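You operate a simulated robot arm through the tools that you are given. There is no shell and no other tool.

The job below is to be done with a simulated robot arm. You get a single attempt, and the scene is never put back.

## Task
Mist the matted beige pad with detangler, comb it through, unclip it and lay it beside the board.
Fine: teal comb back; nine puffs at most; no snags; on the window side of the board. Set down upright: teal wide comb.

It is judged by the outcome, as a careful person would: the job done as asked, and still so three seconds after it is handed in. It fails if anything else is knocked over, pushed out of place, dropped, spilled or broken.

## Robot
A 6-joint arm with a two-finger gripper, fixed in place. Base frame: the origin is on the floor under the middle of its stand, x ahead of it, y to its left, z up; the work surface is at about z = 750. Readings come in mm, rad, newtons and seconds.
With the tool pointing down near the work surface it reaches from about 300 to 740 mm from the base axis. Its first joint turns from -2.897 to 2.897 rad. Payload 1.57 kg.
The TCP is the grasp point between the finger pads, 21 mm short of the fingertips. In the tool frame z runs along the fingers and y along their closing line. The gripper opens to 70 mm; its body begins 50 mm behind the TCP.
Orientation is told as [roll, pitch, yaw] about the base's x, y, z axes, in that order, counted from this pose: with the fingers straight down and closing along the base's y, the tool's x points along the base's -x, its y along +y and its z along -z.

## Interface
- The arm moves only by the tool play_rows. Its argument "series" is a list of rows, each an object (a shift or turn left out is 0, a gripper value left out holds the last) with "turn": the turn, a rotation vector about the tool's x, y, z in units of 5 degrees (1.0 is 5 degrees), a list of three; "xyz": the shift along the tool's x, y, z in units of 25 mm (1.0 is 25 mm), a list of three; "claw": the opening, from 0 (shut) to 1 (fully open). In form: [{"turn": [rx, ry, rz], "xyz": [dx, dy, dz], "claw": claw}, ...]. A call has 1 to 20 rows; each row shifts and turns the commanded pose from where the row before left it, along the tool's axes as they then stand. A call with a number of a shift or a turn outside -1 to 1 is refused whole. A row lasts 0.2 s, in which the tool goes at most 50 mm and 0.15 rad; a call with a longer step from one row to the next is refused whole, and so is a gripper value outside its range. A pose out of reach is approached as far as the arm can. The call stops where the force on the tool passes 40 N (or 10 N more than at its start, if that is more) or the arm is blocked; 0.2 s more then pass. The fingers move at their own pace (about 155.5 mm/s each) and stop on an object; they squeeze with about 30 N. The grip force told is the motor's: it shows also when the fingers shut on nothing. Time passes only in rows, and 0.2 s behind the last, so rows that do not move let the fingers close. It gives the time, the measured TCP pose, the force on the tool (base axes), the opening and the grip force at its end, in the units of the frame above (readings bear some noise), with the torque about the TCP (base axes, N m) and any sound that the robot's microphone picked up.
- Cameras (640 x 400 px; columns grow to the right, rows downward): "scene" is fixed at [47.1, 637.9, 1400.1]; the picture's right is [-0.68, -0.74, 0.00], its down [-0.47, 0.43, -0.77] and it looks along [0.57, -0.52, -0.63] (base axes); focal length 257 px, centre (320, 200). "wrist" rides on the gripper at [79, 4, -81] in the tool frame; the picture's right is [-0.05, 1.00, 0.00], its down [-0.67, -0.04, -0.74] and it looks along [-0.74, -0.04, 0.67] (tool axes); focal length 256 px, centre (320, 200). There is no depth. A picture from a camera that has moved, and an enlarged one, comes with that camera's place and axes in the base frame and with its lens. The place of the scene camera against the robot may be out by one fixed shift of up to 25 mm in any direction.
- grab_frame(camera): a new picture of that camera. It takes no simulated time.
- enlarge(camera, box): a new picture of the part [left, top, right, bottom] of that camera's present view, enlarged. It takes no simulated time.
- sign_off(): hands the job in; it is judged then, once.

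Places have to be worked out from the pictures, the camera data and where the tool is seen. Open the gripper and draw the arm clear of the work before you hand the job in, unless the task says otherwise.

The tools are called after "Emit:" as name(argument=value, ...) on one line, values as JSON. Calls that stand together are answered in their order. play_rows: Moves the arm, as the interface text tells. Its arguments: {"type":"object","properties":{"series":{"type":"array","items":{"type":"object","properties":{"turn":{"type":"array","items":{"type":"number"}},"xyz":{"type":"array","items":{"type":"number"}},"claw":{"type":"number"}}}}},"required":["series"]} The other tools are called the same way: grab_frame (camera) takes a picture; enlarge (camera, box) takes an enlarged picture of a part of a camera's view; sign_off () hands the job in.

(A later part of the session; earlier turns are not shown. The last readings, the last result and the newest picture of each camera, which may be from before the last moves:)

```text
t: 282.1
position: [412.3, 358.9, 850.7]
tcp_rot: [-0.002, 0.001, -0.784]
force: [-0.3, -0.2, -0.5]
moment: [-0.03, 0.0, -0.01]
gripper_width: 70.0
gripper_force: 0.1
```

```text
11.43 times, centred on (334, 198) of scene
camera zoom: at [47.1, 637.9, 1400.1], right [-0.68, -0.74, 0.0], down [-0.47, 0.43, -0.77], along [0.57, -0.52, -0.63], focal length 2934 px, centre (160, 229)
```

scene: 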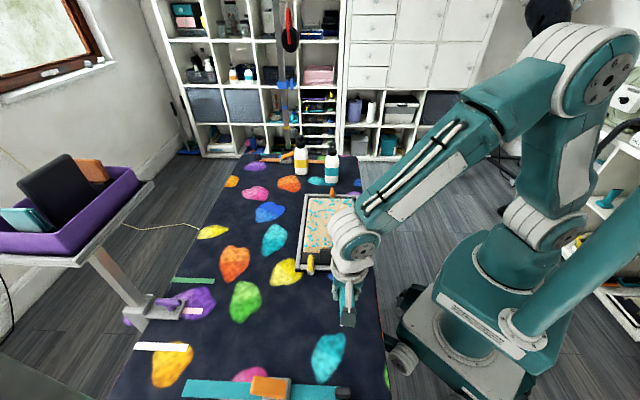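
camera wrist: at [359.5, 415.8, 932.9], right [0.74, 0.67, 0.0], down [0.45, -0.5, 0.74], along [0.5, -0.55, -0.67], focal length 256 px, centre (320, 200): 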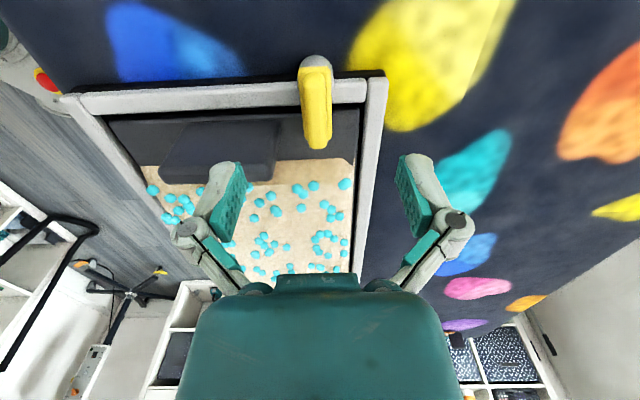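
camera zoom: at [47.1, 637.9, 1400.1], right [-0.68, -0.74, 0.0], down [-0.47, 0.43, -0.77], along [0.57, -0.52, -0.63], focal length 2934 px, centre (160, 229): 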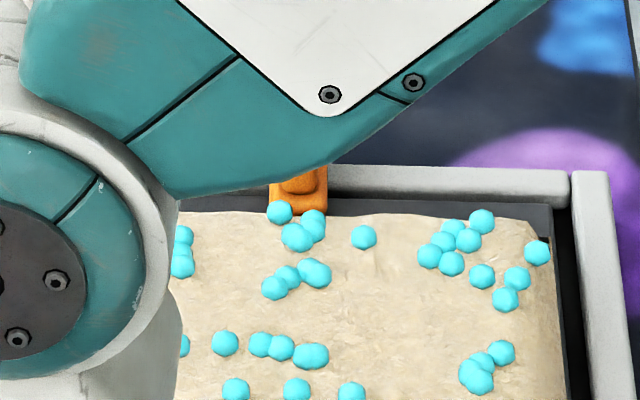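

Fin is ≈11 mm wide and ≈12 mm tall on an 18 mm bar, pivot post at v≈24. Moving to pinch the fin near its inner half: TCP u≈542.6, v≈47, z≈809.

Emit:
play_rows(series=[{"xyz": [-0.37, -0.108, 0.5]}, {"xyz": [0, 0, 0.5]}, {"xyz": [0, 0, 0.4]}, {"xyz": [0, 0, 0.2]}, {}])

Emit:
grab_frame(camera="wrist")

Emit:
enlarge(camera="wrist", box=[230, 60, 410, 260])

```text
t: 282.7
position: [416.0, 349.3, 830.6]
tcp_rot: [0.0, 0.002, -0.783]
force: [-5.0, -0.5, 14.4]
moment: [-0.51, 0.37, -0.13]
gripper_width: 70.7
gripper_force: 0.4
stopped in row 3: the force on the tool passed its limit at 55 N (the readings are from after the stop); the commanded pose is now the measured one
```

```text
taken
camera wrist: at [363.0, 406.7, 913.2], right [0.74, 0.67, 0.0], down [0.45, -0.5, 0.74], along [0.5, -0.55, -0.67], focal length 256 px, centre (320, 200)
```

wrist: 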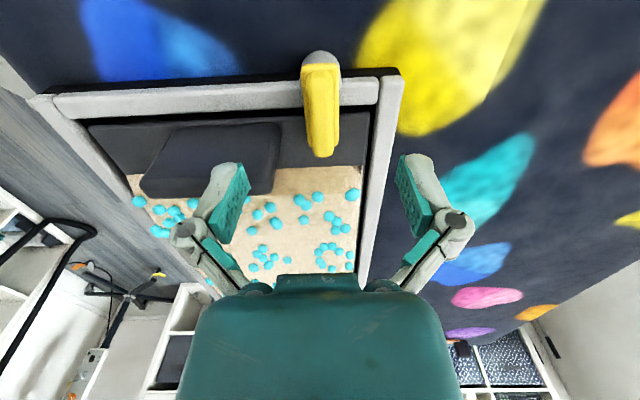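

```text
2.00 times, centred on (320, 160) of wrist
camera zoom: at [363.0, 406.7, 913.2], right [0.74, 0.67, 0.0], down [0.45, -0.5, 0.74], along [0.5, -0.55, -0.67], focal length 512 px, centre (320, 280)
```

zoom: 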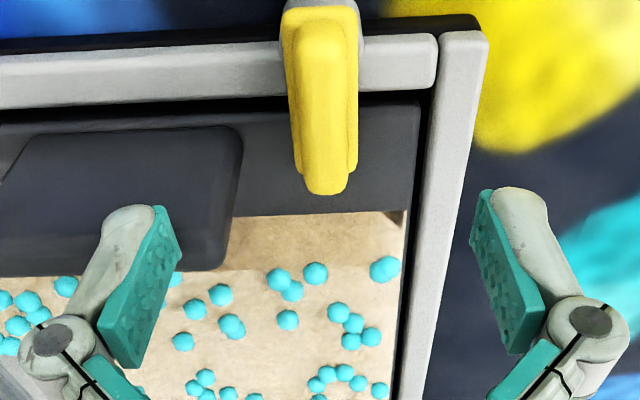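

The robot-side finger met the top of the grip block (z≈810). I raise, narrow the opening, and will pinch the fin right at its pivot (v≈22), clear of the block.

Emit:
play_rows(series=[{"xyz": [0, 0, -0.8]}, {"xyz": [0.5, 0.03, -0.4], "claw": 0.4}, {"xyz": [0.5, 0.03, 0]}, {}])

Emit:
grab_frame(camera="wrist")

Emit:
enlarge(camera="scene", box=[280, 220, 376, 290])

```text
t: 283.7
position: [400.2, 368.9, 860.7]
tcp_rot: [0.0, 0.002, -0.783]
force: [0.2, 1.1, 0.7]
moment: [-0.01, 0.0, 0.02]
gripper_width: 28.0
gripper_force: 0.1
```

```text
taken
camera wrist: at [347.1, 426.4, 942.0], right [0.74, 0.67, 0.0], down [0.45, -0.5, 0.74], along [0.5, -0.55, -0.67], focal length 256 px, centre (320, 200)
```

wrist: 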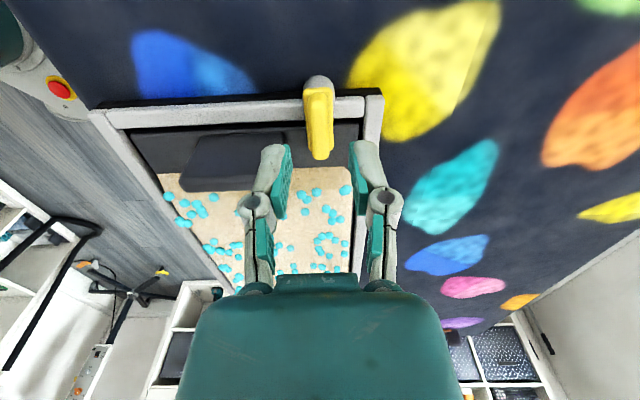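

```text
5.71 times, centred on (328, 255) of scene
camera zoom: at [47.1, 637.9, 1400.1], right [-0.68, -0.74, 0.0], down [-0.47, 0.43, -0.77], along [0.57, -0.52, -0.63], focal length 1467 px, centre (274, -114)
```

zoom: 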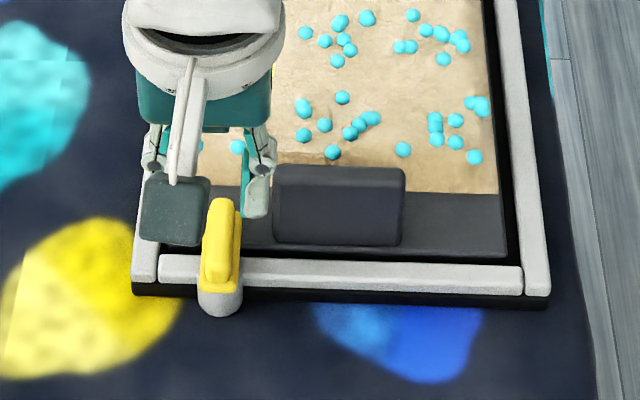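

Aligned over the pivot (u≈543.8, v≈22). Descending with the narrowed opening in steps.

Emit:
play_rows(series=[{"xyz": [0, -0.05, 0.5]}, {"xyz": [0, 0, 0.5]}, {"xyz": [0, 0, 0.5]}, {"xyz": [0, 0, 0.3]}, {}])

Emit:
grab_frame(camera="wrist")

Emit:
enlarge(camera="scene", box=[290, 235, 340, 280])

```text
t: 284.9
position: [398.5, 367.1, 814.3]
tcp_rot: [0.0, 0.001, -0.784]
force: [-0.4, 0.1, -0.2]
moment: [0.01, -0.04, 0.05]
gripper_width: 27.9
gripper_force: 0.1
```

```text
taken
camera wrist: at [345.7, 425.2, 896.6], right [0.74, 0.67, 0.0], down [0.45, -0.5, 0.74], along [0.5, -0.55, -0.67], focal length 256 px, centre (320, 200)
```

wrist: 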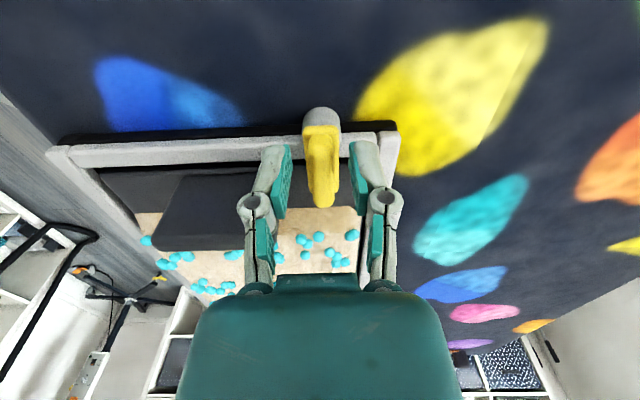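

```text
8.89 times, centred on (315, 258) of scene
camera zoom: at [47.1, 637.9, 1400.1], right [-0.68, -0.74, 0.0], down [-0.47, 0.43, -0.77], along [0.57, -0.52, -0.63], focal length 2282 px, centre (364, -311)
```

zoom: 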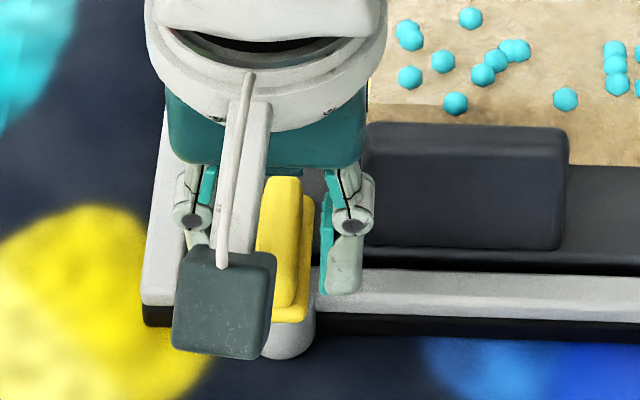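

Fingers straddle the fin with no contact. Closing on it.

Emit:
play_rows(series=[{"xyz": [0, 0, 0.1]}, {"claw": 0.25}, {"claw": 0.1}, {}, {}])

```text
t: 286.1
position: [398.8, 367.8, 813.4]
tcp_rot: [0.003, 0.001, -0.783]
force: [3.1, 2.6, 0.5]
moment: [0.09, -0.03, 0.01]
gripper_width: 13.0
gripper_force: 29.8
```

Fin pinched (13 mm). Turning counter-clockwise (inner end toward the window side) gently, first 15°.

Emit:
play_rows(series=[{"turn": [0, 0, -0.6]}, {"turn": [0, 0, -0.6]}, {"turn": [0, 0, -0.6]}, {"turn": [0, 0, -0.6]}, {"turn": [0, 0, -0.6]}])

Emit:
enlarge(camera="scene", box=[290, 235, 340, 280])

Emit:
grab_frame(camera="wrist")

```text
t: 287.3
position: [397.6, 365.3, 813.3]
tcp_rot: [-0.001, 0.001, -0.522]
force: [-16.4, -8.5, 13.5]
moment: [-0.23, 0.19, -0.19]
gripper_width: 12.8
gripper_force: 29.5
```

```text
8.89 times, centred on (315, 258) of scene
camera zoom: at [47.1, 637.9, 1400.1], right [-0.68, -0.74, 0.0], down [-0.47, 0.43, -0.77], along [0.57, -0.52, -0.63], focal length 2282 px, centre (364, -311)
```

zoom: 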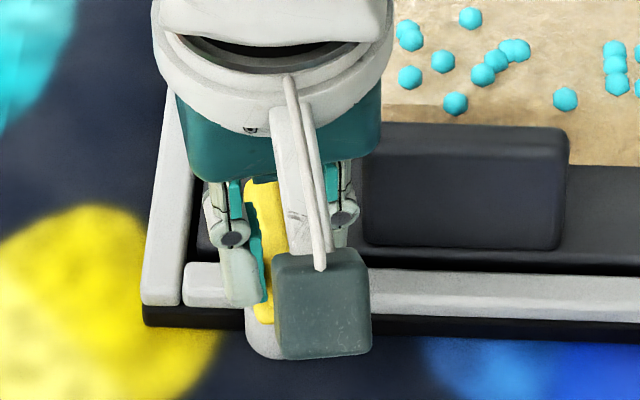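

```text
taken
camera wrist: at [330.8, 408.1, 894.8], right [0.54, 0.84, 0.0], down [0.56, -0.36, 0.74], along [0.62, -0.41, -0.67], focal length 256 px, centre (320, 200)
```

wrist: 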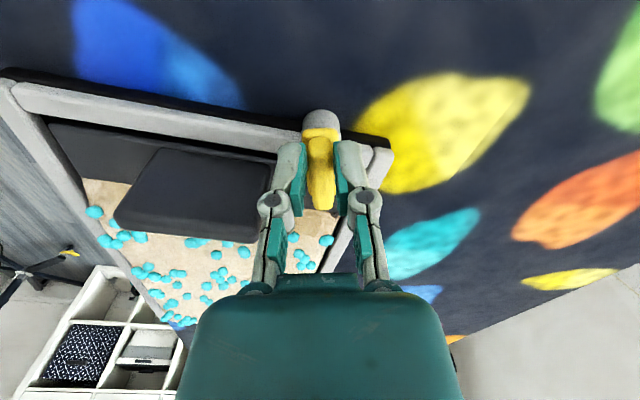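

The clip is turning with the hand; a side load of ~18 N suggests the pivot is a bit farther in. I ease the hand over (−1.5 mm) and up 1 mm, then continue turning.

Emit:
play_rows(series=[{"xyz": [0, -0.06, -0.04]}, {}])

Emit:
play_rows(series=[{"turn": [0, 0, -0.6], "xyz": [0, -0.01, 0]}, {"turn": [0, 0, -0.6], "xyz": [0, -0.01, 0]}, {"turn": [0, 0, -0.6], "xyz": [0, -0.01, 0]}])

```text
t: 287.9
position: [399.5, 367.3, 812.6]
tcp_rot: [0.003, 0.0, -0.521]
force: [-2.2, 1.3, -0.5]
moment: [-0.35, -0.58, -0.04]
gripper_width: 12.7
gripper_force: 30.2
```

```text
t: 288.7
position: [398.5, 365.5, 813.2]
tcp_rot: [0.003, 0.002, -0.366]
force: [-0.7, 4.0, -0.2]
moment: [0.14, 0.1, -0.02]
gripper_width: 13.0
gripper_force: 29.8
```

Loads are low now. Continuing the turn.

Emit:
play_rows(series=[{"turn": [0, 0, -0.7], "xyz": [0, -0.011, 0]}, {"turn": [0, 0, -0.7], "xyz": [0, -0.011, 0]}, {"turn": [0, 0, -0.7], "xyz": [0, -0.011, 0]}, {"turn": [0, 0, -0.7], "xyz": [0, -0.011, 0]}, {"turn": [0, 0, -0.7], "xyz": [0, -0.011, 0]}, {"turn": [0, 0, -0.7], "xyz": [0, -0.011, 0]}])

Emit:
enlarge(camera="scene", box=[285, 230, 350, 280])

Emit:
grab_frame(camera="wrist")

```text
t: 290.1
position: [397.7, 362.9, 813.8]
tcp_rot: [0.0, 0.003, 0.001]
force: [2.9, -4.1, -0.2]
moment: [-0.14, 0.26, 0.0]
gripper_width: 12.9
gripper_force: 30.1
```

```text
8.00 times, centred on (318, 255) of scene
camera zoom: at [47.1, 637.9, 1400.1], right [-0.68, -0.74, 0.0], down [-0.47, 0.43, -0.77], along [0.57, -0.52, -0.63], focal length 2054 px, centre (340, -240)
```

zoom: 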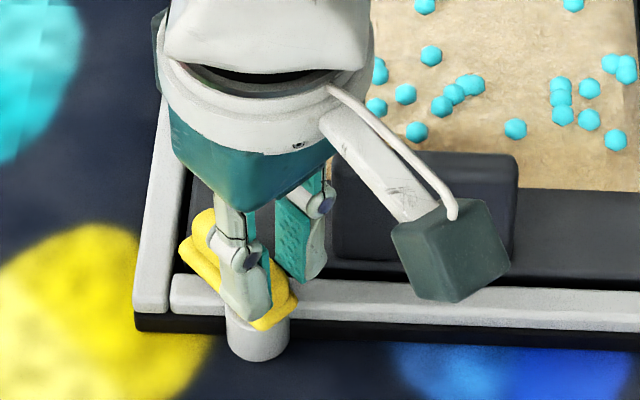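

```text
taken
camera wrist: at [318.7, 365.1, 895.0], right [0.05, 1.0, 0.0], down [0.67, -0.03, 0.74], along [0.74, -0.04, -0.67], focal length 256 px, centre (320, 200)
```

wrist: 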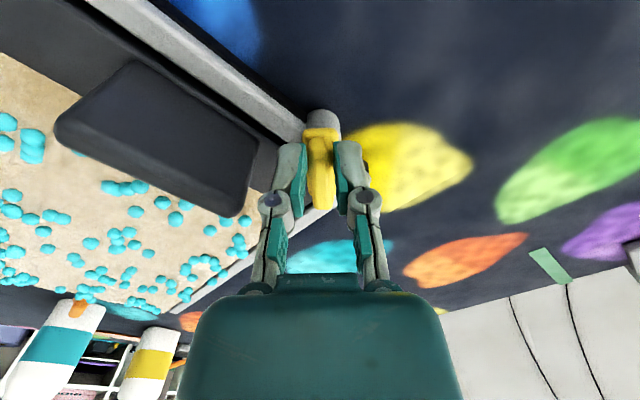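

Halfway there. Turning the remaining ~45°.

Emit:
play_rows(series=[{"turn": [0, 0, -0.7], "xyz": [0, -0.011, 0]}, {"turn": [0, 0, -0.7], "xyz": [0, -0.011, 0]}, {"turn": [0, 0, -0.7], "xyz": [0, -0.011, 0]}, {"turn": [0, 0, -0.7], "xyz": [0, -0.011, 0]}, {"turn": [0, 0, -0.7], "xyz": [0, -0.011, 0]}, {"turn": [0, 0, -0.7], "xyz": [0, -0.011, 0]}])

Emit:
play_rows(series=[{"turn": [0, 0, -0.7], "xyz": [0, -0.011, 0]}, {"turn": [0, 0, -0.7], "xyz": [0, -0.011, 0]}, {"turn": [0, 0, -0.7], "xyz": [0, -0.011, 0]}, {"turn": [0, 0, -0.7], "xyz": [0, -0.011, 0]}, {"turn": [0, 0, -0.7], "xyz": [0, -0.011, 0]}, {"turn": [0, 0, -0.7], "xyz": [0, -0.011, 0]}, {"turn": [0, 0, -0.6], "xyz": [0, -0.011, 0]}])

Emit:
enlarge(camera="scene", box=[285, 230, 350, 280])

```text
t: 291.5
position: [397.2, 361.9, 813.7]
tcp_rot: [0.003, 0.002, 0.367]
force: [1.8, -3.9, 0.7]
moment: [-0.15, 0.3, -0.1]
gripper_width: 12.9
gripper_force: 30.6
```

```text
t: 293.1
position: [399.2, 360.6, 813.4]
tcp_rot: [0.002, 0.0, 0.788]
force: [2.0, -4.4, 0.0]
moment: [-0.15, 0.11, -0.28]
gripper_width: 12.7
gripper_force: 29.5
```

```text
8.00 times, centred on (318, 255) of scene
camera zoom: at [47.1, 637.9, 1400.1], right [-0.68, -0.74, 0.0], down [-0.47, 0.43, -0.77], along [0.57, -0.52, -0.63], focal length 2054 px, centre (340, -240)
```

zoom: 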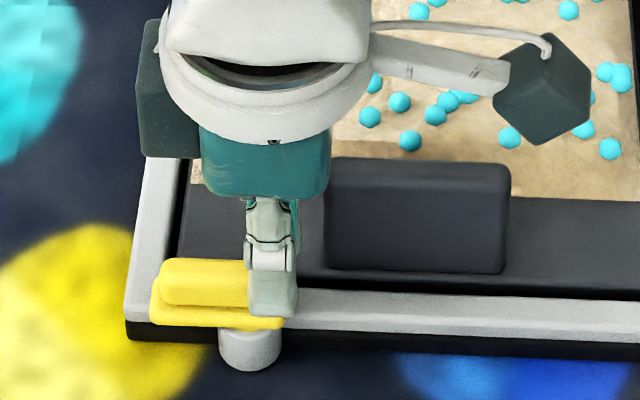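

Yellow clip is turned 90° and lies along the rail. Releasing it and rising.

Emit:
play_rows(series=[{"claw": 0.3}, {"claw": 0.4}, {}, {"xyz": [0, 0, -0.5]}, {"xyz": [0, 0, -0.9]}, {"xyz": [0, 0, -0.9]}, {"xyz": [0, 0, -0.9]}, {"xyz": [0, 0, -0.9]}, {}])

Emit:
enlarge(camera="scene", box=[280, 180, 380, 290])

Emit:
grab_frame(camera="wrist")

```text
t: 295.1
position: [399.4, 359.8, 918.4]
tcp_rot: [0.003, 0.001, 0.784]
force: [-0.3, 0.0, -0.4]
moment: [-0.02, 0.0, 0.0]
gripper_width: 28.1
gripper_force: 0.0
```

```text
3.64 times, centred on (330, 235) of scene
camera zoom: at [47.1, 637.9, 1400.1], right [-0.68, -0.74, 0.0], down [-0.47, 0.43, -0.77], along [0.57, -0.52, -0.63], focal length 934 px, centre (284, 73)
```

zoom: 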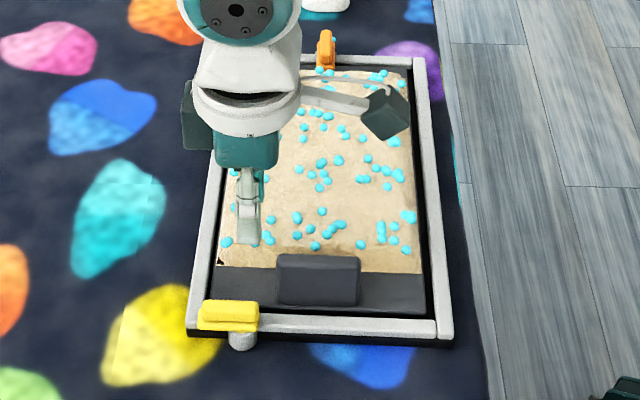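

```text
taken
camera wrist: at [341.3, 305.0, 999.2], right [-0.67, 0.74, 0.0], down [0.5, 0.45, 0.74], along [0.55, 0.5, -0.67], focal length 256 px, centre (320, 200)
```

wrist: 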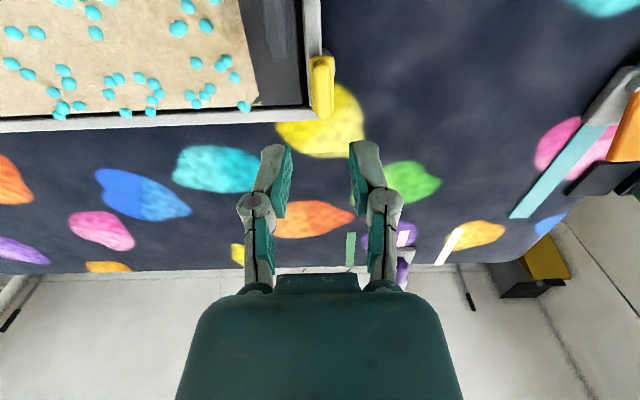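

Yellow clip is open. Now the orange clip at the far end: rotating back and moving to view it.

Emit:
play_rows(series=[{"turn": [0, 0, 1]}, {"turn": [0, 0, 1]}, {"turn": [0, 0, 1]}, {"turn": [0, 0, 1]}, {"turn": [0, 0, 1]}, {"turn": [0, 0, 1]}, {"turn": [0, 0, 1]}, {"turn": [0, 0, 1]}, {"turn": [0, 0, 1]}, {"turn": [0, 0, 1]}, {"turn": [0, 0, 1]}, {"turn": [0, 0, 1]}, {"turn": [0, 0, 1]}, {"turn": [0, 0, 1]}, {"turn": [0, 0, 1]}, {"turn": [0, 0, 1]}, {"turn": [0, 0, 1]}, {"turn": [0, 0, 1]}])

Emit:
play_rows(series=[{"xyz": [-0.95, -0.2, 0]}, {"xyz": [-0.95, -0.2, 0]}, {"xyz": [-0.95, -0.2, 0]}, {"xyz": [-0.95, -0.2, 0]}, {"xyz": [-0.95, -0.2, 0]}, {"xyz": [-0.95, -0.2, 0]}, {"xyz": [-0.95, -0.2, 0]}, {"xyz": [-0.95, -0.2, 0]}, {"xyz": [-0.95, -0.2, 0]}, {"xyz": [-0.95, -0.2, 0]}, {"xyz": [-0.95, -0.2, 0]}, {}])

Emit:
grab_frame(camera="wrist")

Emit:
enlarge(camera="wrist", box=[260, 60, 390, 190])

```text
t: 298.9
position: [399.4, 358.4, 916.6]
tcp_rot: [0.0, 0.002, -0.787]
force: [0.5, 0.0, -0.4]
moment: [0.02, -0.02, -0.03]
gripper_width: 28.2
gripper_force: 0.1
```

```text
t: 301.5
position: [548.1, 136.8, 915.3]
tcp_rot: [-0.001, 0.001, -0.783]
force: [-1.1, 0.0, 0.2]
moment: [0.02, 0.01, 0.02]
gripper_width: 27.9
gripper_force: 0.0
```

```text
taken
camera wrist: at [493.8, 193.9, 997.2], right [0.74, 0.67, 0.0], down [0.45, -0.5, 0.74], along [0.5, -0.55, -0.67], focal length 256 px, centre (320, 200)
```

wrist: 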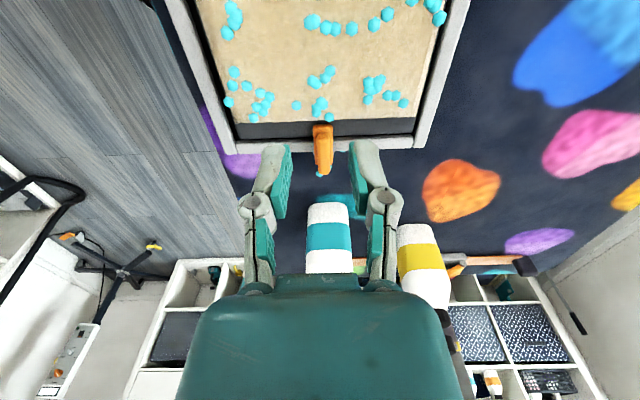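

```text
3.08 times, centred on (325, 125) of wrist
camera zoom: at [493.8, 193.9, 997.2], right [0.74, 0.67, 0.0], down [0.45, -0.5, 0.74], along [0.5, -0.55, -0.67], focal length 788 px, centre (305, 431)
```

zoom: 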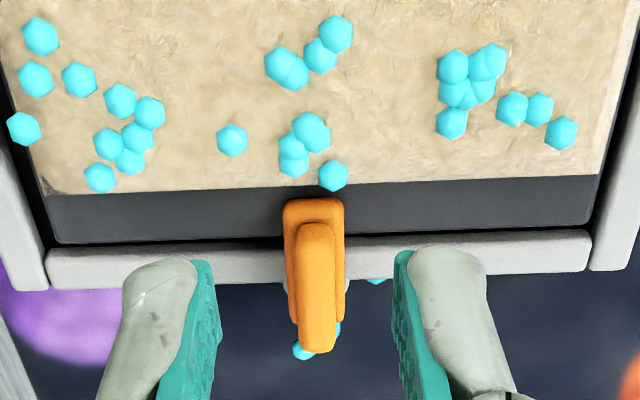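

Orange clip: fin spans v≈345–394 at u≈483.5, pivot ≈383. Moving above the pivot (staying clear of the bottle) and checking.

Emit:
play_rows(series=[{"xyz": [-0.92, -0.01, 0]}, {"xyz": [-0.92, -0.01, 0]}, {"xyz": [-0.92, -0.01, 0]}, {"xyz": [-0.93, -0.01, 0]}, {"xyz": [0, 0, 0.8]}, {"xyz": [0, 0, 0.8]}, {"xyz": [0, 0, 0.5]}, {}])

Emit:
grab_frame(camera="wrist")

Emit:
enlarge(camera="scene", box=[290, 120, 380, 220])

```text
t: 303.3
position: [611.1, 72.2, 862.6]
tcp_rot: [0.001, 0.002, -0.782]
force: [-0.4, 0.2, 0.0]
moment: [0.03, -0.01, -0.03]
gripper_width: 27.8
gripper_force: 0.1
```

```text
taken
camera wrist: at [558.3, 129.0, 944.2], right [0.74, 0.67, 0.0], down [0.45, -0.5, 0.74], along [0.5, -0.55, -0.67], focal length 256 px, centre (320, 200)
```

wrist: 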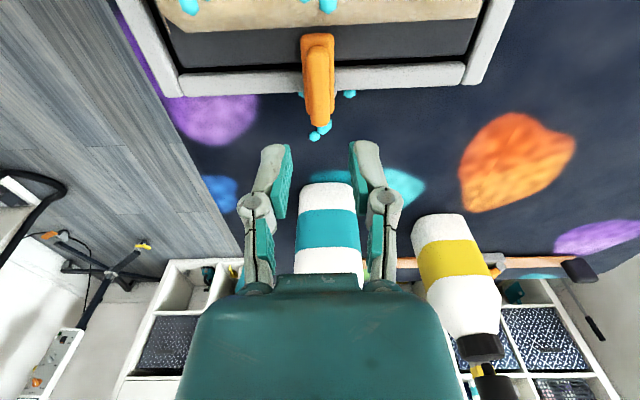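

```text
4.00 times, centred on (335, 170) of scene
camera zoom: at [47.1, 637.9, 1400.1], right [-0.68, -0.74, 0.0], down [-0.47, 0.43, -0.77], along [0.57, -0.52, -0.63], focal length 1027 px, centre (260, 320)
```

zoom: 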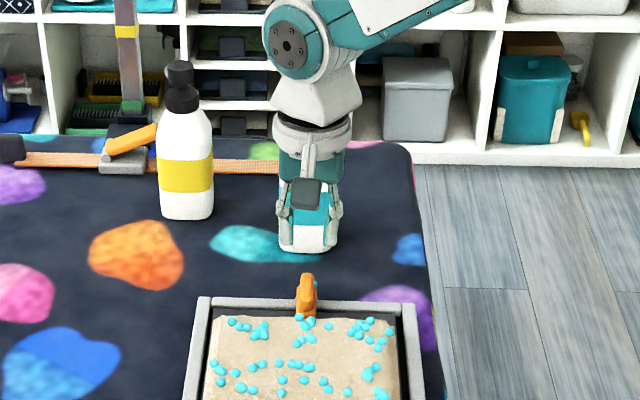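

Fin re-measured at u≈482.3, pivot ≈384. Small correction and descend to straddle the fin.

Emit:
play_rows(series=[{"xyz": [-0.12, -0.04, 0.4]}, {"xyz": [0, 0, 0.5]}, {"xyz": [0, 0, 0.5]}, {"xyz": [0, 0, 0.4]}, {}])

Emit:
grab_frame(camera="wrist")

Emit:
enlarge(camera="scene", box=[300, 150, 370, 220])

```text
t: 304.5
position: [611.3, 66.6, 817.6]
tcp_rot: [0.001, 0.002, -0.784]
force: [0.5, 0.5, 0.5]
moment: [0.01, -0.01, 0.0]
gripper_width: 28.3
gripper_force: 0.1
```

```text
taken
camera wrist: at [558.6, 124.9, 899.3], right [0.74, 0.67, 0.0], down [0.45, -0.5, 0.74], along [0.5, -0.55, -0.67], focal length 256 px, centre (320, 200)
```

wrist: 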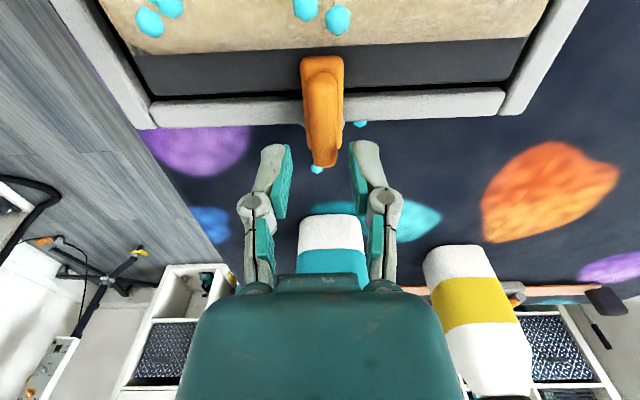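

```text
5.71 times, centred on (335, 185) of scene
camera zoom: at [47.1, 637.9, 1400.1], right [-0.68, -0.74, 0.0], down [-0.47, 0.43, -0.77], along [0.57, -0.52, -0.63], focal length 1467 px, centre (234, 286)
```

zoom: 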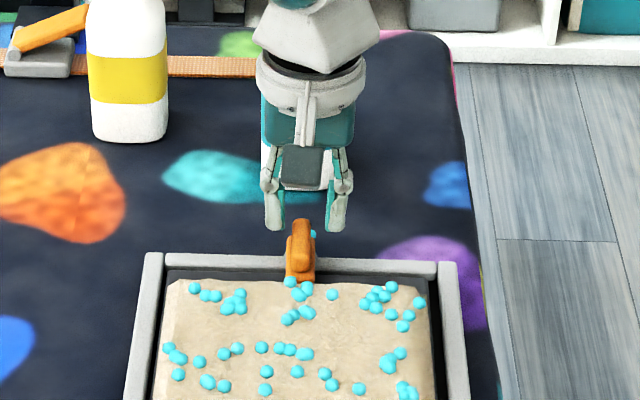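

Fingers straddle the fin's pivot end. Lower 4 mm and close on the fin.

Emit:
play_rows(series=[{"xyz": [0, 0, 0.16]}, {"claw": 0.25}, {"claw": 0.1}, {}, {}])

Emit:
grab_frame(camera="wrist")

```text
t: 305.7
position: [612.7, 66.8, 815.8]
tcp_rot: [0.003, 0.001, -0.783]
force: [7.2, 5.6, 1.0]
moment: [-0.18, -0.47, -0.05]
gripper_width: 12.8
gripper_force: 30.3
```

```text
taken
camera wrist: at [559.1, 125.7, 896.3], right [0.74, 0.67, 0.0], down [0.45, -0.5, 0.74], along [0.5, -0.55, -0.67], focal length 256 px, centre (320, 200)
```

wrist: 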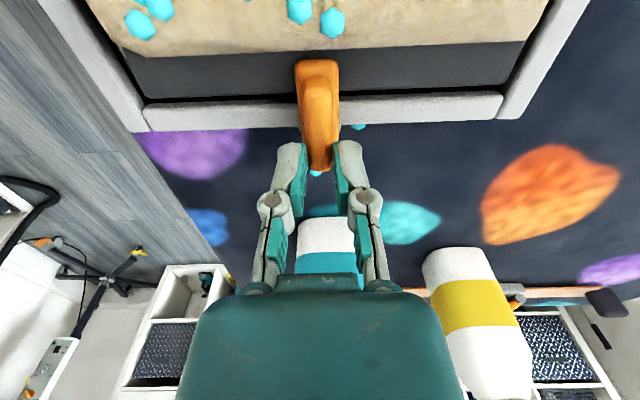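

Fin pinched. Relieving the small side load and turning counter-clockwise, first 15°.

Emit:
play_rows(series=[{"xyz": [0, 0.04, 0]}, {"turn": [0, 0, -0.6]}, {"turn": [0, 0, -0.6]}, {"turn": [0, 0, -0.6]}, {"turn": [0, 0, -0.6]}, {"turn": [0, 0, -0.6]}])

Emit:
enlarge(camera="scene", box=[300, 150, 370, 220])

```text
t: 307.1
position: [612.2, 67.5, 814.6]
tcp_rot: [0.001, 0.002, -0.522]
force: [-1.8, -1.0, 10.3]
moment: [0.31, 0.62, -0.08]
gripper_width: 13.3
gripper_force: 30.1
```

```text
5.71 times, centred on (335, 185) of scene
camera zoom: at [47.1, 637.9, 1400.1], right [-0.68, -0.74, 0.0], down [-0.47, 0.43, -0.77], along [0.57, -0.52, -0.63], focal length 1467 px, centre (234, 286)
```

zoom: 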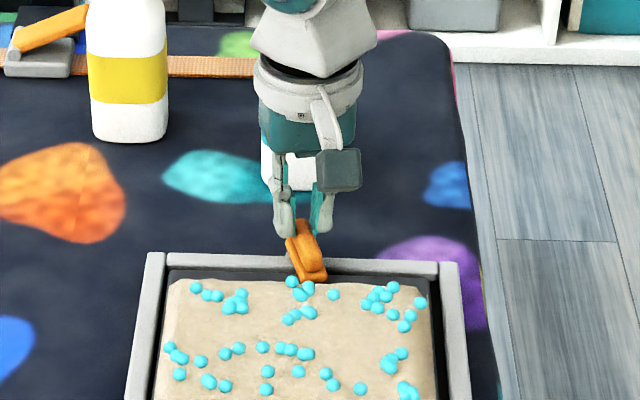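

It is turning. Easing up 1 mm and continuing.

Emit:
play_rows(series=[{"xyz": [0, 0, -0.03]}, {"turn": [0, 0, -0.7]}, {"turn": [0, 0, -0.7]}, {"turn": [0, 0, -0.7]}, {"turn": [0, 0, -0.7]}, {"turn": [0, 0, -0.7]}])

Emit:
play_rows(series=[{"turn": [0, 0, -0.7]}, {"turn": [0, 0, -0.7]}, {"turn": [0, 0, -0.7]}, {"turn": [0, 0, -0.7]}, {"turn": [0, 0, -0.7]}, {"turn": [0, 0, -0.7]}])

Emit:
enlarge(camera="scene", box=[300, 150, 370, 220])

```text
t: 308.5
position: [611.2, 68.5, 816.1]
tcp_rot: [0.0, 0.002, -0.216]
force: [3.1, -0.6, 0.4]
moment: [0.02, 0.1, -0.05]
gripper_width: 12.7
gripper_force: 29.6
```

```text
t: 309.9
position: [612.3, 70.0, 815.3]
tcp_rot: [0.002, 0.0, 0.153]
force: [-2.3, 3.3, -0.2]
moment: [0.08, -0.39, -0.03]
gripper_width: 12.9
gripper_force: 30.0
```

```text
5.71 times, centred on (335, 185) of scene
camera zoom: at [47.1, 637.9, 1400.1], right [-0.68, -0.74, 0.0], down [-0.47, 0.43, -0.77], along [0.57, -0.52, -0.63], focal length 1467 px, centre (234, 286)
```

zoom: 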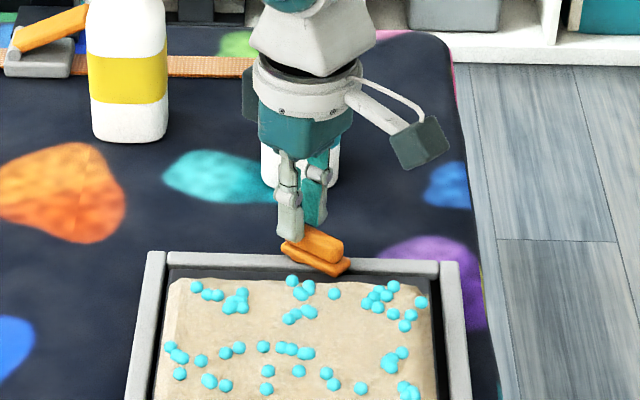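

Good progress, low loads. Turning the remaining ~36°.

Emit:
play_rows(series=[{"turn": [0, 0, -0.7]}, {"turn": [0, 0, -0.7]}, {"turn": [0, 0, -0.7]}, {"turn": [0, 0, -0.7]}, {"turn": [0, 0, -0.7]}, {"turn": [0, 0, -0.7]}, {"turn": [0, 0, -0.7]}, {"turn": [0, 0, -0.7]}, {"turn": [0, 0, -0.7]}, {"turn": [0, 0, -0.7]}])

Emit:
enlarge(camera="scene", box=[300, 150, 370, 220])

```text
t: 312.1
position: [613.7, 69.1, 814.8]
tcp_rot: [0.003, 0.001, 0.76]
force: [-2.0, 1.6, 0.3]
moment: [-0.31, 0.41, -0.07]
gripper_width: 12.6
gripper_force: 30.1
```

```text
5.71 times, centred on (335, 185) of scene
camera zoom: at [47.1, 637.9, 1400.1], right [-0.68, -0.74, 0.0], down [-0.47, 0.43, -0.77], along [0.57, -0.52, -0.63], focal length 1467 px, centre (234, 286)
```

zoom: 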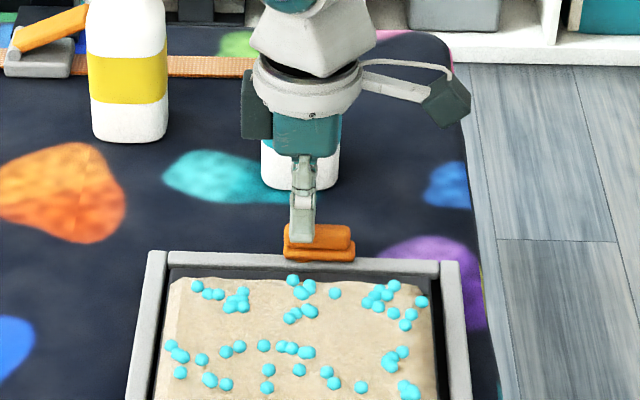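

Orange clip is open as well. Releasing and rising.

Emit:
play_rows(series=[{"claw": 0.3}, {"claw": 0.4}, {}, {"xyz": [0, 0, -0.5]}, {"xyz": [0, 0, -0.9]}, {"xyz": [0, 0, -0.9]}, {"xyz": [0, 0, -0.9]}, {"xyz": [0, 0, -0.9]}, {}])

Emit:
enlarge(camera="scene", box=[290, 170, 380, 280])

Emit:
enlarge(camera="scene", box=[290, 130, 370, 200])

```text
t: 314.1
position: [612.4, 68.7, 917.4]
tcp_rot: [0.002, -0.001, 0.761]
force: [-0.3, -0.7, -0.6]
moment: [0.01, 0.0, 0.01]
gripper_width: 28.5
gripper_force: 0.1
```

```text
3.64 times, centred on (335, 225) of scene
camera zoom: at [47.1, 637.9, 1400.1], right [-0.68, -0.74, 0.0], down [-0.47, 0.43, -0.77], along [0.57, -0.52, -0.63], focal length 934 px, centre (266, 109)
```

zoom: 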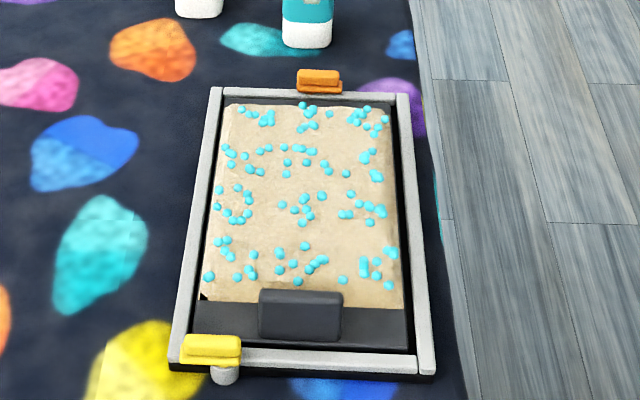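

```text
5.71 times, centred on (330, 165) of scene
camera zoom: at [47.1, 637.9, 1400.1], right [-0.68, -0.74, 0.0], down [-0.47, 0.43, -0.77], along [0.57, -0.52, -0.63], focal length 1467 px, centre (263, 400)
```

zoom: 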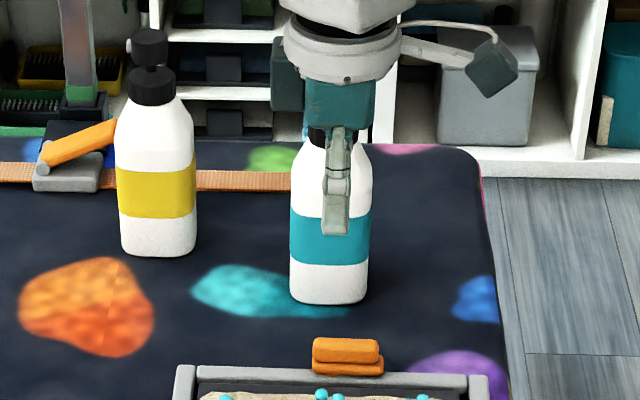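

Both clips are open. Moving over the grip block at the near end, hand turned so the fingers close along the pad's length (across the block's thin side).

Emit:
play_rows(series=[{"turn": [0, 0, -0.28]}, {"xyz": [0, 0.93, 0]}, {"xyz": [0, 0.93, 0]}, {"xyz": [0, 0.93, 0]}, {"xyz": [0, 0.93, 0]}, {"xyz": [0, 0.93, 0]}, {"xyz": [0, 0.93, 0]}, {"xyz": [0, 0.93, 0]}, {"xyz": [0, 0.93, 0]}, {"xyz": [0, 0.93, 0]}, {"xyz": [0, 0.93, 0]}, {"xyz": [0, 0.93, 0]}, {"xyz": [0, 0.93, 0]}, {"xyz": [0, 0.93, 0]}, {"xyz": [0, 0.93, 0]}, {"claw": 1.0}, {}])

Emit:
grab_frame(camera="wrist")

Emit:
enlarge(camera="wrist", box=[240, 0, 420, 160])

```text
t: 317.7
position: [381.6, 298.1, 918.3]
tcp_rot: [0.002, 0.002, 0.785]
force: [-0.4, 0.1, 0.2]
moment: [0.03, 0.03, 0.01]
gripper_width: 69.8
gripper_force: 0.1
```

```text
taken
camera wrist: at [322.1, 244.4, 1000.0], right [-0.67, 0.74, 0.0], down [0.5, 0.44, 0.74], along [0.55, 0.5, -0.67], focal length 256 px, centre (320, 200)
```

wrist: 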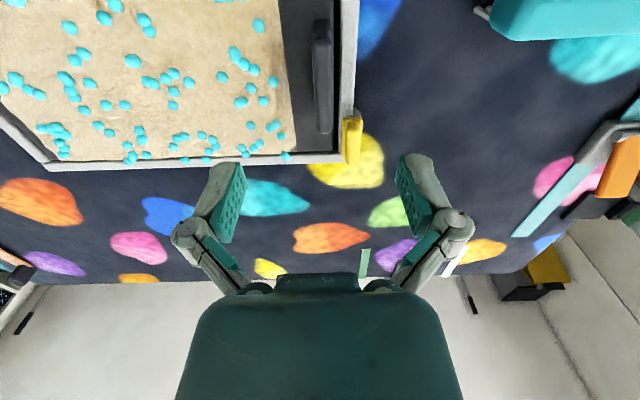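

```text
2.50 times, centred on (330, 80) of wrist
camera zoom: at [322.1, 244.4, 1000.0], right [-0.67, 0.74, 0.0], down [0.5, 0.44, 0.74], along [0.55, 0.5, -0.67], focal length 640 px, centre (295, 500)
```

zoom: 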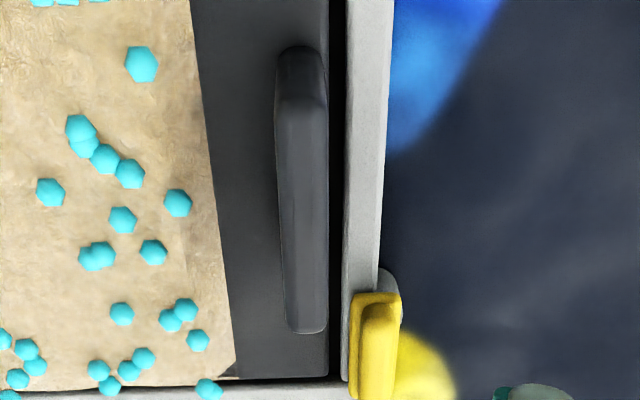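

The handle is a bar ≈80 mm long (u 445–525) and ≈16 mm thick at v≈55, top z≈810 — ideal for pinching along the pad's length. Aligning, narrowing the opening and descending.

Emit:
play_rows(series=[{"xyz": [-0.14, 0.14, 0], "claw": 0.6}, {"xyz": [0, 0, 0.9]}, {"xyz": [0, 0, 0.9]}, {"xyz": [0, 0, 0.9]}, {"xyz": [0, 0, 0.5]}, {}])

Emit:
grab_frame(camera="wrist")

Emit:
enlarge(camera="scene", box=[290, 210, 380, 290])

```text
t: 319.1
position: [383.4, 302.9, 836.8]
tcp_rot: [0.002, 0.001, 0.784]
force: [-0.1, 0.4, 0.3]
moment: [0.0, -0.01, 0.02]
gripper_width: 41.8
gripper_force: 0.1
```

```text
taken
camera wrist: at [325.0, 249.2, 918.4], right [-0.67, 0.74, 0.0], down [0.5, 0.45, 0.74], along [0.55, 0.5, -0.67], focal length 256 px, centre (320, 200)
```

wrist: 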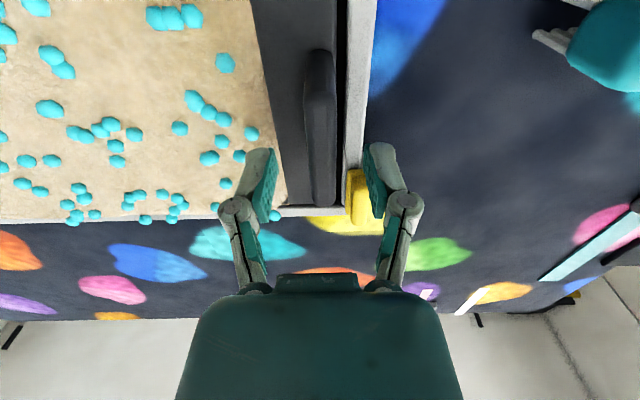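

```text
5.00 times, centred on (335, 250) of scene
camera zoom: at [47.1, 637.9, 1400.1], right [-0.68, -0.74, 0.0], down [-0.47, 0.43, -0.77], along [0.57, -0.52, -0.63], focal length 1284 px, centre (245, -50)
```

zoom: 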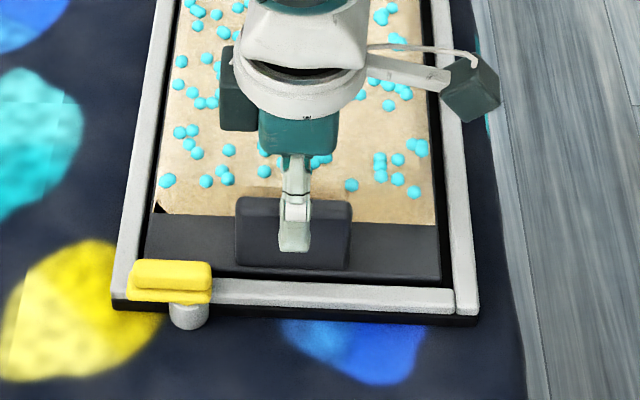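

Centred on the handle. Descending the last 31 mm and gripping.

Emit:
play_rows(series=[{"xyz": [0, 0, 0.5]}, {"xyz": [0, 0, 0.5]}, {"xyz": [0, 0, 0.24]}, {}])

Emit:
play_rows(series=[{"claw": 0.4}, {"claw": 0.2}, {"claw": 0.1}, {}, {}])

```text
t: 320.1
position: [384.7, 303.3, 807.1]
tcp_rot: [0.001, -0.002, 0.785]
force: [-0.2, -0.7, 0.6]
moment: [0.0, 0.02, -0.01]
gripper_width: 42.1
gripper_force: 0.1
```

```text
t: 321.3
position: [383.5, 303.7, 807.5]
tcp_rot: [0.001, -0.001, 0.788]
force: [-2.3, 1.1, 2.2]
moment: [-0.01, 0.08, -0.23]
gripper_width: 13.6
gripper_force: 30.3
```

Handle gripped at 13.6 mm. Lifting only 12 mm to see how the pad behaves.

Emit:
play_rows(series=[{"xyz": [0, 0, -0.16]}, {"xyz": [0, 0, -0.16]}, {"xyz": [0, 0, -0.16]}, {}])

Emit:
grab_frame(camera="wrist")

Emit:
enlarge(camera="scene", box=[280, 170, 390, 290])

```text
t: 322.3
position: [383.6, 304.4, 818.8]
tcp_rot: [0.0, 0.001, 0.786]
force: [-0.3, -0.4, -1.9]
moment: [0.18, 0.18, -0.02]
gripper_width: 13.4
gripper_force: 30.1
```

```text
taken
camera wrist: at [324.0, 249.7, 900.8], right [-0.67, 0.74, 0.0], down [0.5, 0.45, 0.74], along [0.55, 0.5, -0.67], focal length 256 px, centre (320, 200)
```

wrist: 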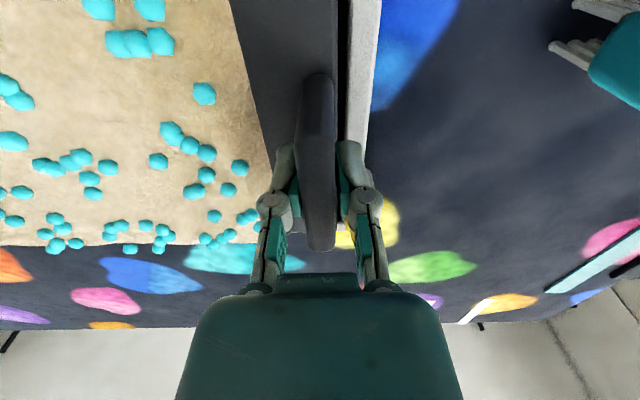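

```text
3.33 times, centred on (335, 230) of scene
camera zoom: at [47.1, 637.9, 1400.1], right [-0.68, -0.74, 0.0], down [-0.47, 0.43, -0.77], along [0.57, -0.52, -0.63], focal length 856 px, centre (270, 100)
```

zoom: 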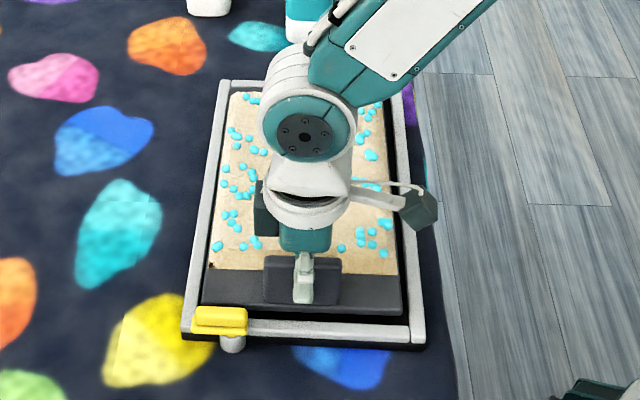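

Only ~2 N with a modest moment — the pad seems light enough to hold level. Lifting another 25 mm and checking.

Emit:
play_rows(series=[{"xyz": [0, 0, -0.25]}, {"xyz": [0, 0, -0.25]}, {"xyz": [0, 0, -0.25]}, {"xyz": [0, 0, -0.25]}, {}])

Emit:
grab_frame(camera="wrist")

Emit:
enlarge(camera="scene", box=[280, 170, 390, 290])

```text
t: 323.5
position: [382.7, 304.5, 845.3]
tcp_rot: [0.002, -0.001, 0.785]
force: [0.8, 0.1, -1.6]
moment: [0.22, 0.24, 0.03]
gripper_width: 13.7
gripper_force: 30.3
```

```text
taken
camera wrist: at [323.3, 249.9, 926.1], right [-0.67, 0.74, 0.0], down [0.5, 0.44, 0.75], along [0.55, 0.5, -0.67], focal length 256 px, centre (320, 200)
```

wrist: 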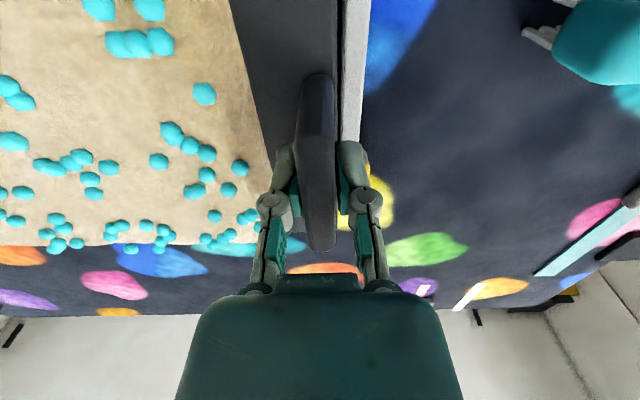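

```text
3.33 times, centred on (335, 230) of scene
camera zoom: at [47.1, 637.9, 1400.1], right [-0.68, -0.74, 0.0], down [-0.47, 0.43, -0.77], along [0.57, -0.52, -0.63], focal length 856 px, centre (270, 100)
```

zoom: 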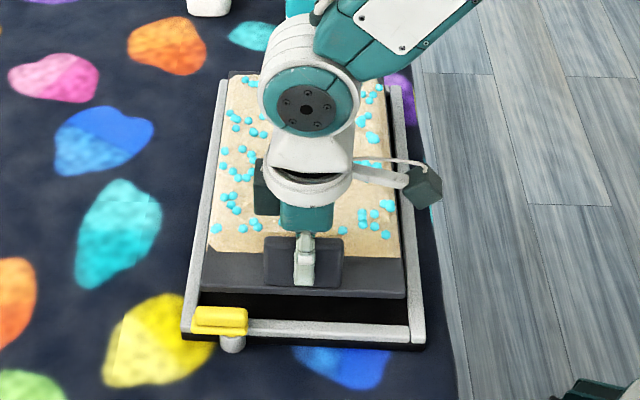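

The pad is held level and rigid. Raising a bit more, then carrying it sideways (+e1, window side) by ~223 mm.

Emit:
play_rows(series=[{"xyz": [0, 0, -0.4]}, {"xyz": [0, 0, -0.4]}, {"xyz": [0, 0, -0.4]}, {"xyz": [0, 0, -0.3]}, {}])

Emit:
play_rows(series=[{"xyz": [-0.3, 0, 0]}, {"xyz": [-0.5, 0, 0]}, {"xyz": [-0.5, 0, 0]}, {"xyz": [-0.5, 0, 0]}, {"xyz": [-0.5, 0, 0]}, {"xyz": [-0.5, 0, 0]}, {"xyz": [-0.5, 0, 0]}, {"xyz": [-0.5, 0, 0]}, {"xyz": [-0.5, 0, 0]}, {"xyz": [-0.5, 0, 0]}, {}])

Emit:
grab_frame(camera="scene")

Emit:
grab_frame(camera="wrist")

```text
t: 324.7
position: [383.0, 304.2, 881.1]
tcp_rot: [0.004, 0.0, 0.785]
force: [0.7, 0.4, -1.2]
moment: [0.21, 0.24, 0.01]
gripper_width: 13.8
gripper_force: 29.9
```

```text
t: 327.1
position: [468.2, 387.7, 881.0]
tcp_rot: [0.002, 0.0, 0.784]
force: [-0.1, 0.9, -2.2]
moment: [0.25, 0.22, 0.02]
gripper_width: 13.7
gripper_force: 30.1
```

```text
taken
```

scene: 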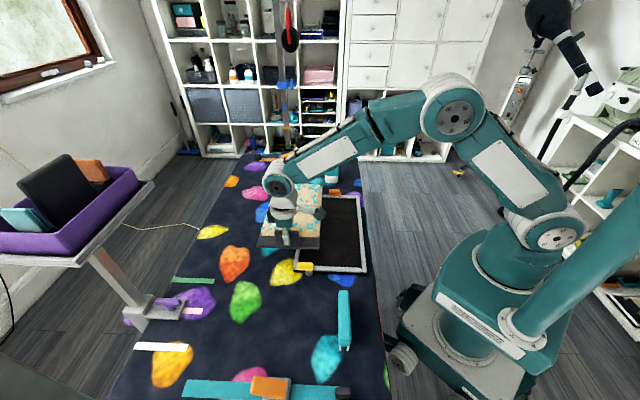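

```text
taken
camera wrist: at [409.7, 333.6, 962.2], right [-0.67, 0.74, 0.0], down [0.5, 0.45, 0.74], along [0.55, 0.5, -0.67], focal length 256 px, centre (320, 200)
```

wrist: 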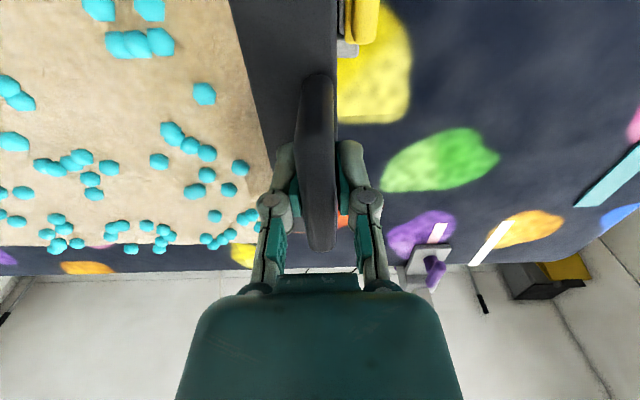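

Halfway; the pad stays rigid in the grip. Continuing another ~103 mm.

Emit:
play_rows(series=[{"xyz": [-0.3, 0, 0]}, {"xyz": [-0.5, 0, 0]}, {"xyz": [-0.5, 0, 0]}, {"xyz": [-0.5, 0, 0]}, {"xyz": [-0.5, 0, 0]}, {"xyz": [-0.5, 0, 0]}, {"xyz": [-0.5, 0, 0]}, {"xyz": [-0.5, 0, 0]}, {"xyz": [-0.32, 0, 0]}, {}])

Emit:
grab_frame(camera="scene")

Emit:
grab_frame(camera="wrist")

```text
t: 329.3
position: [541.7, 462.0, 882.3]
tcp_rot: [0.0, -0.001, 0.785]
force: [-0.6, 0.7, -1.4]
moment: [0.19, 0.19, 0.02]
gripper_width: 13.3
gripper_force: 30.0
```

```text
taken
```

scene: 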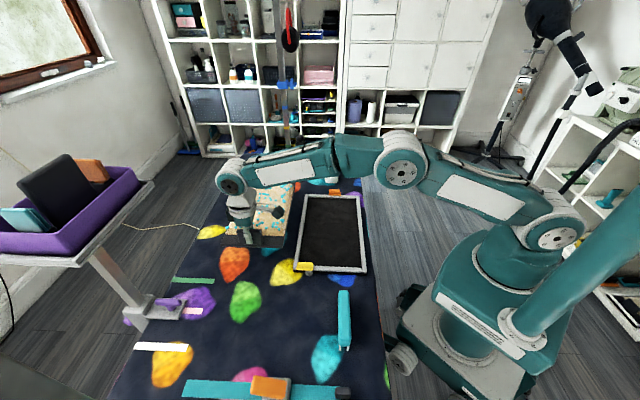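

```text
taken
camera wrist: at [481.8, 408.0, 964.0], right [-0.67, 0.74, 0.0], down [0.5, 0.45, 0.74], along [0.55, 0.5, -0.67], focal length 256 px, centre (320, 200)
```

wrist: 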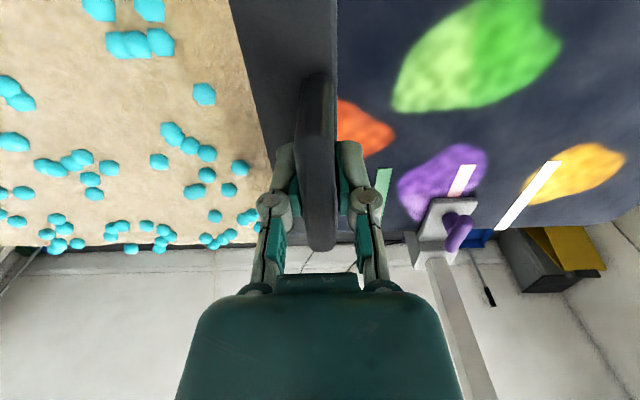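

Pad is over free table on the window side (edges u≈608–800, v≈45–368; table edge ≈921). Lowering.

Emit:
play_rows(series=[{"xyz": [0, 0, 0.5]}, {"xyz": [0, 0, 0.6]}, {"xyz": [0, 0, 0.6]}, {"xyz": [0, 0, 0.6]}, {"xyz": [0, 0, 0.4]}, {}])

Emit:
play_rows(series=[{"xyz": [0, 0, 0.15]}, {"xyz": [0, 0, 0.1]}, {}])

Emit:
play_rows(series=[{"xyz": [0, 0, 0.1]}, {}])

```text
t: 330.7
position: [540.7, 461.6, 813.8]
tcp_rot: [0.001, 0.0, 0.786]
force: [-0.6, 0.5, -1.4]
moment: [0.21, 0.17, 0.0]
gripper_width: 13.6
gripper_force: 29.8
```

```text
t: 331.5
position: [541.7, 462.3, 808.2]
tcp_rot: [0.002, 0.0, 0.786]
force: [0.2, -0.7, -1.5]
moment: [0.23, 0.2, -0.03]
gripper_width: 13.7
gripper_force: 29.6
```

```text
t: 332.1
position: [540.4, 462.5, 805.0]
tcp_rot: [0.0, 0.001, 0.786]
force: [0.0, 0.4, -2.0]
moment: [0.19, 0.17, 0.02]
gripper_width: 13.8
gripper_force: 30.2
```

Still in the air; continuing in small steps until contact.

Emit:
play_rows(series=[{"xyz": [0, 0, 0.12]}, {}])

Emit:
play_rows(series=[{"xyz": [0, 0, 0.1]}, {}])

Emit:
play_rows(series=[{"xyz": [0, 0, 0.1]}, {}])

```text
t: 332.7
position: [542.3, 461.5, 801.3]
tcp_rot: [0.002, 0.0, 0.784]
force: [-0.5, 0.1, -1.4]
moment: [0.05, 0.16, 0.01]
gripper_width: 13.7
gripper_force: 29.9
```

```text
t: 333.3
position: [541.7, 461.5, 800.1]
tcp_rot: [0.0, -0.001, 0.785]
force: [-0.6, 0.2, -0.9]
moment: [0.0, -0.05, 0.02]
gripper_width: 13.4
gripper_force: 29.6
```

```text
t: 333.9
position: [540.4, 460.4, 797.6]
tcp_rot: [0.002, 0.0, 0.786]
force: [0.3, 0.9, -0.5]
moment: [0.08, -0.08, 0.08]
gripper_width: 13.6
gripper_force: 30.5
```

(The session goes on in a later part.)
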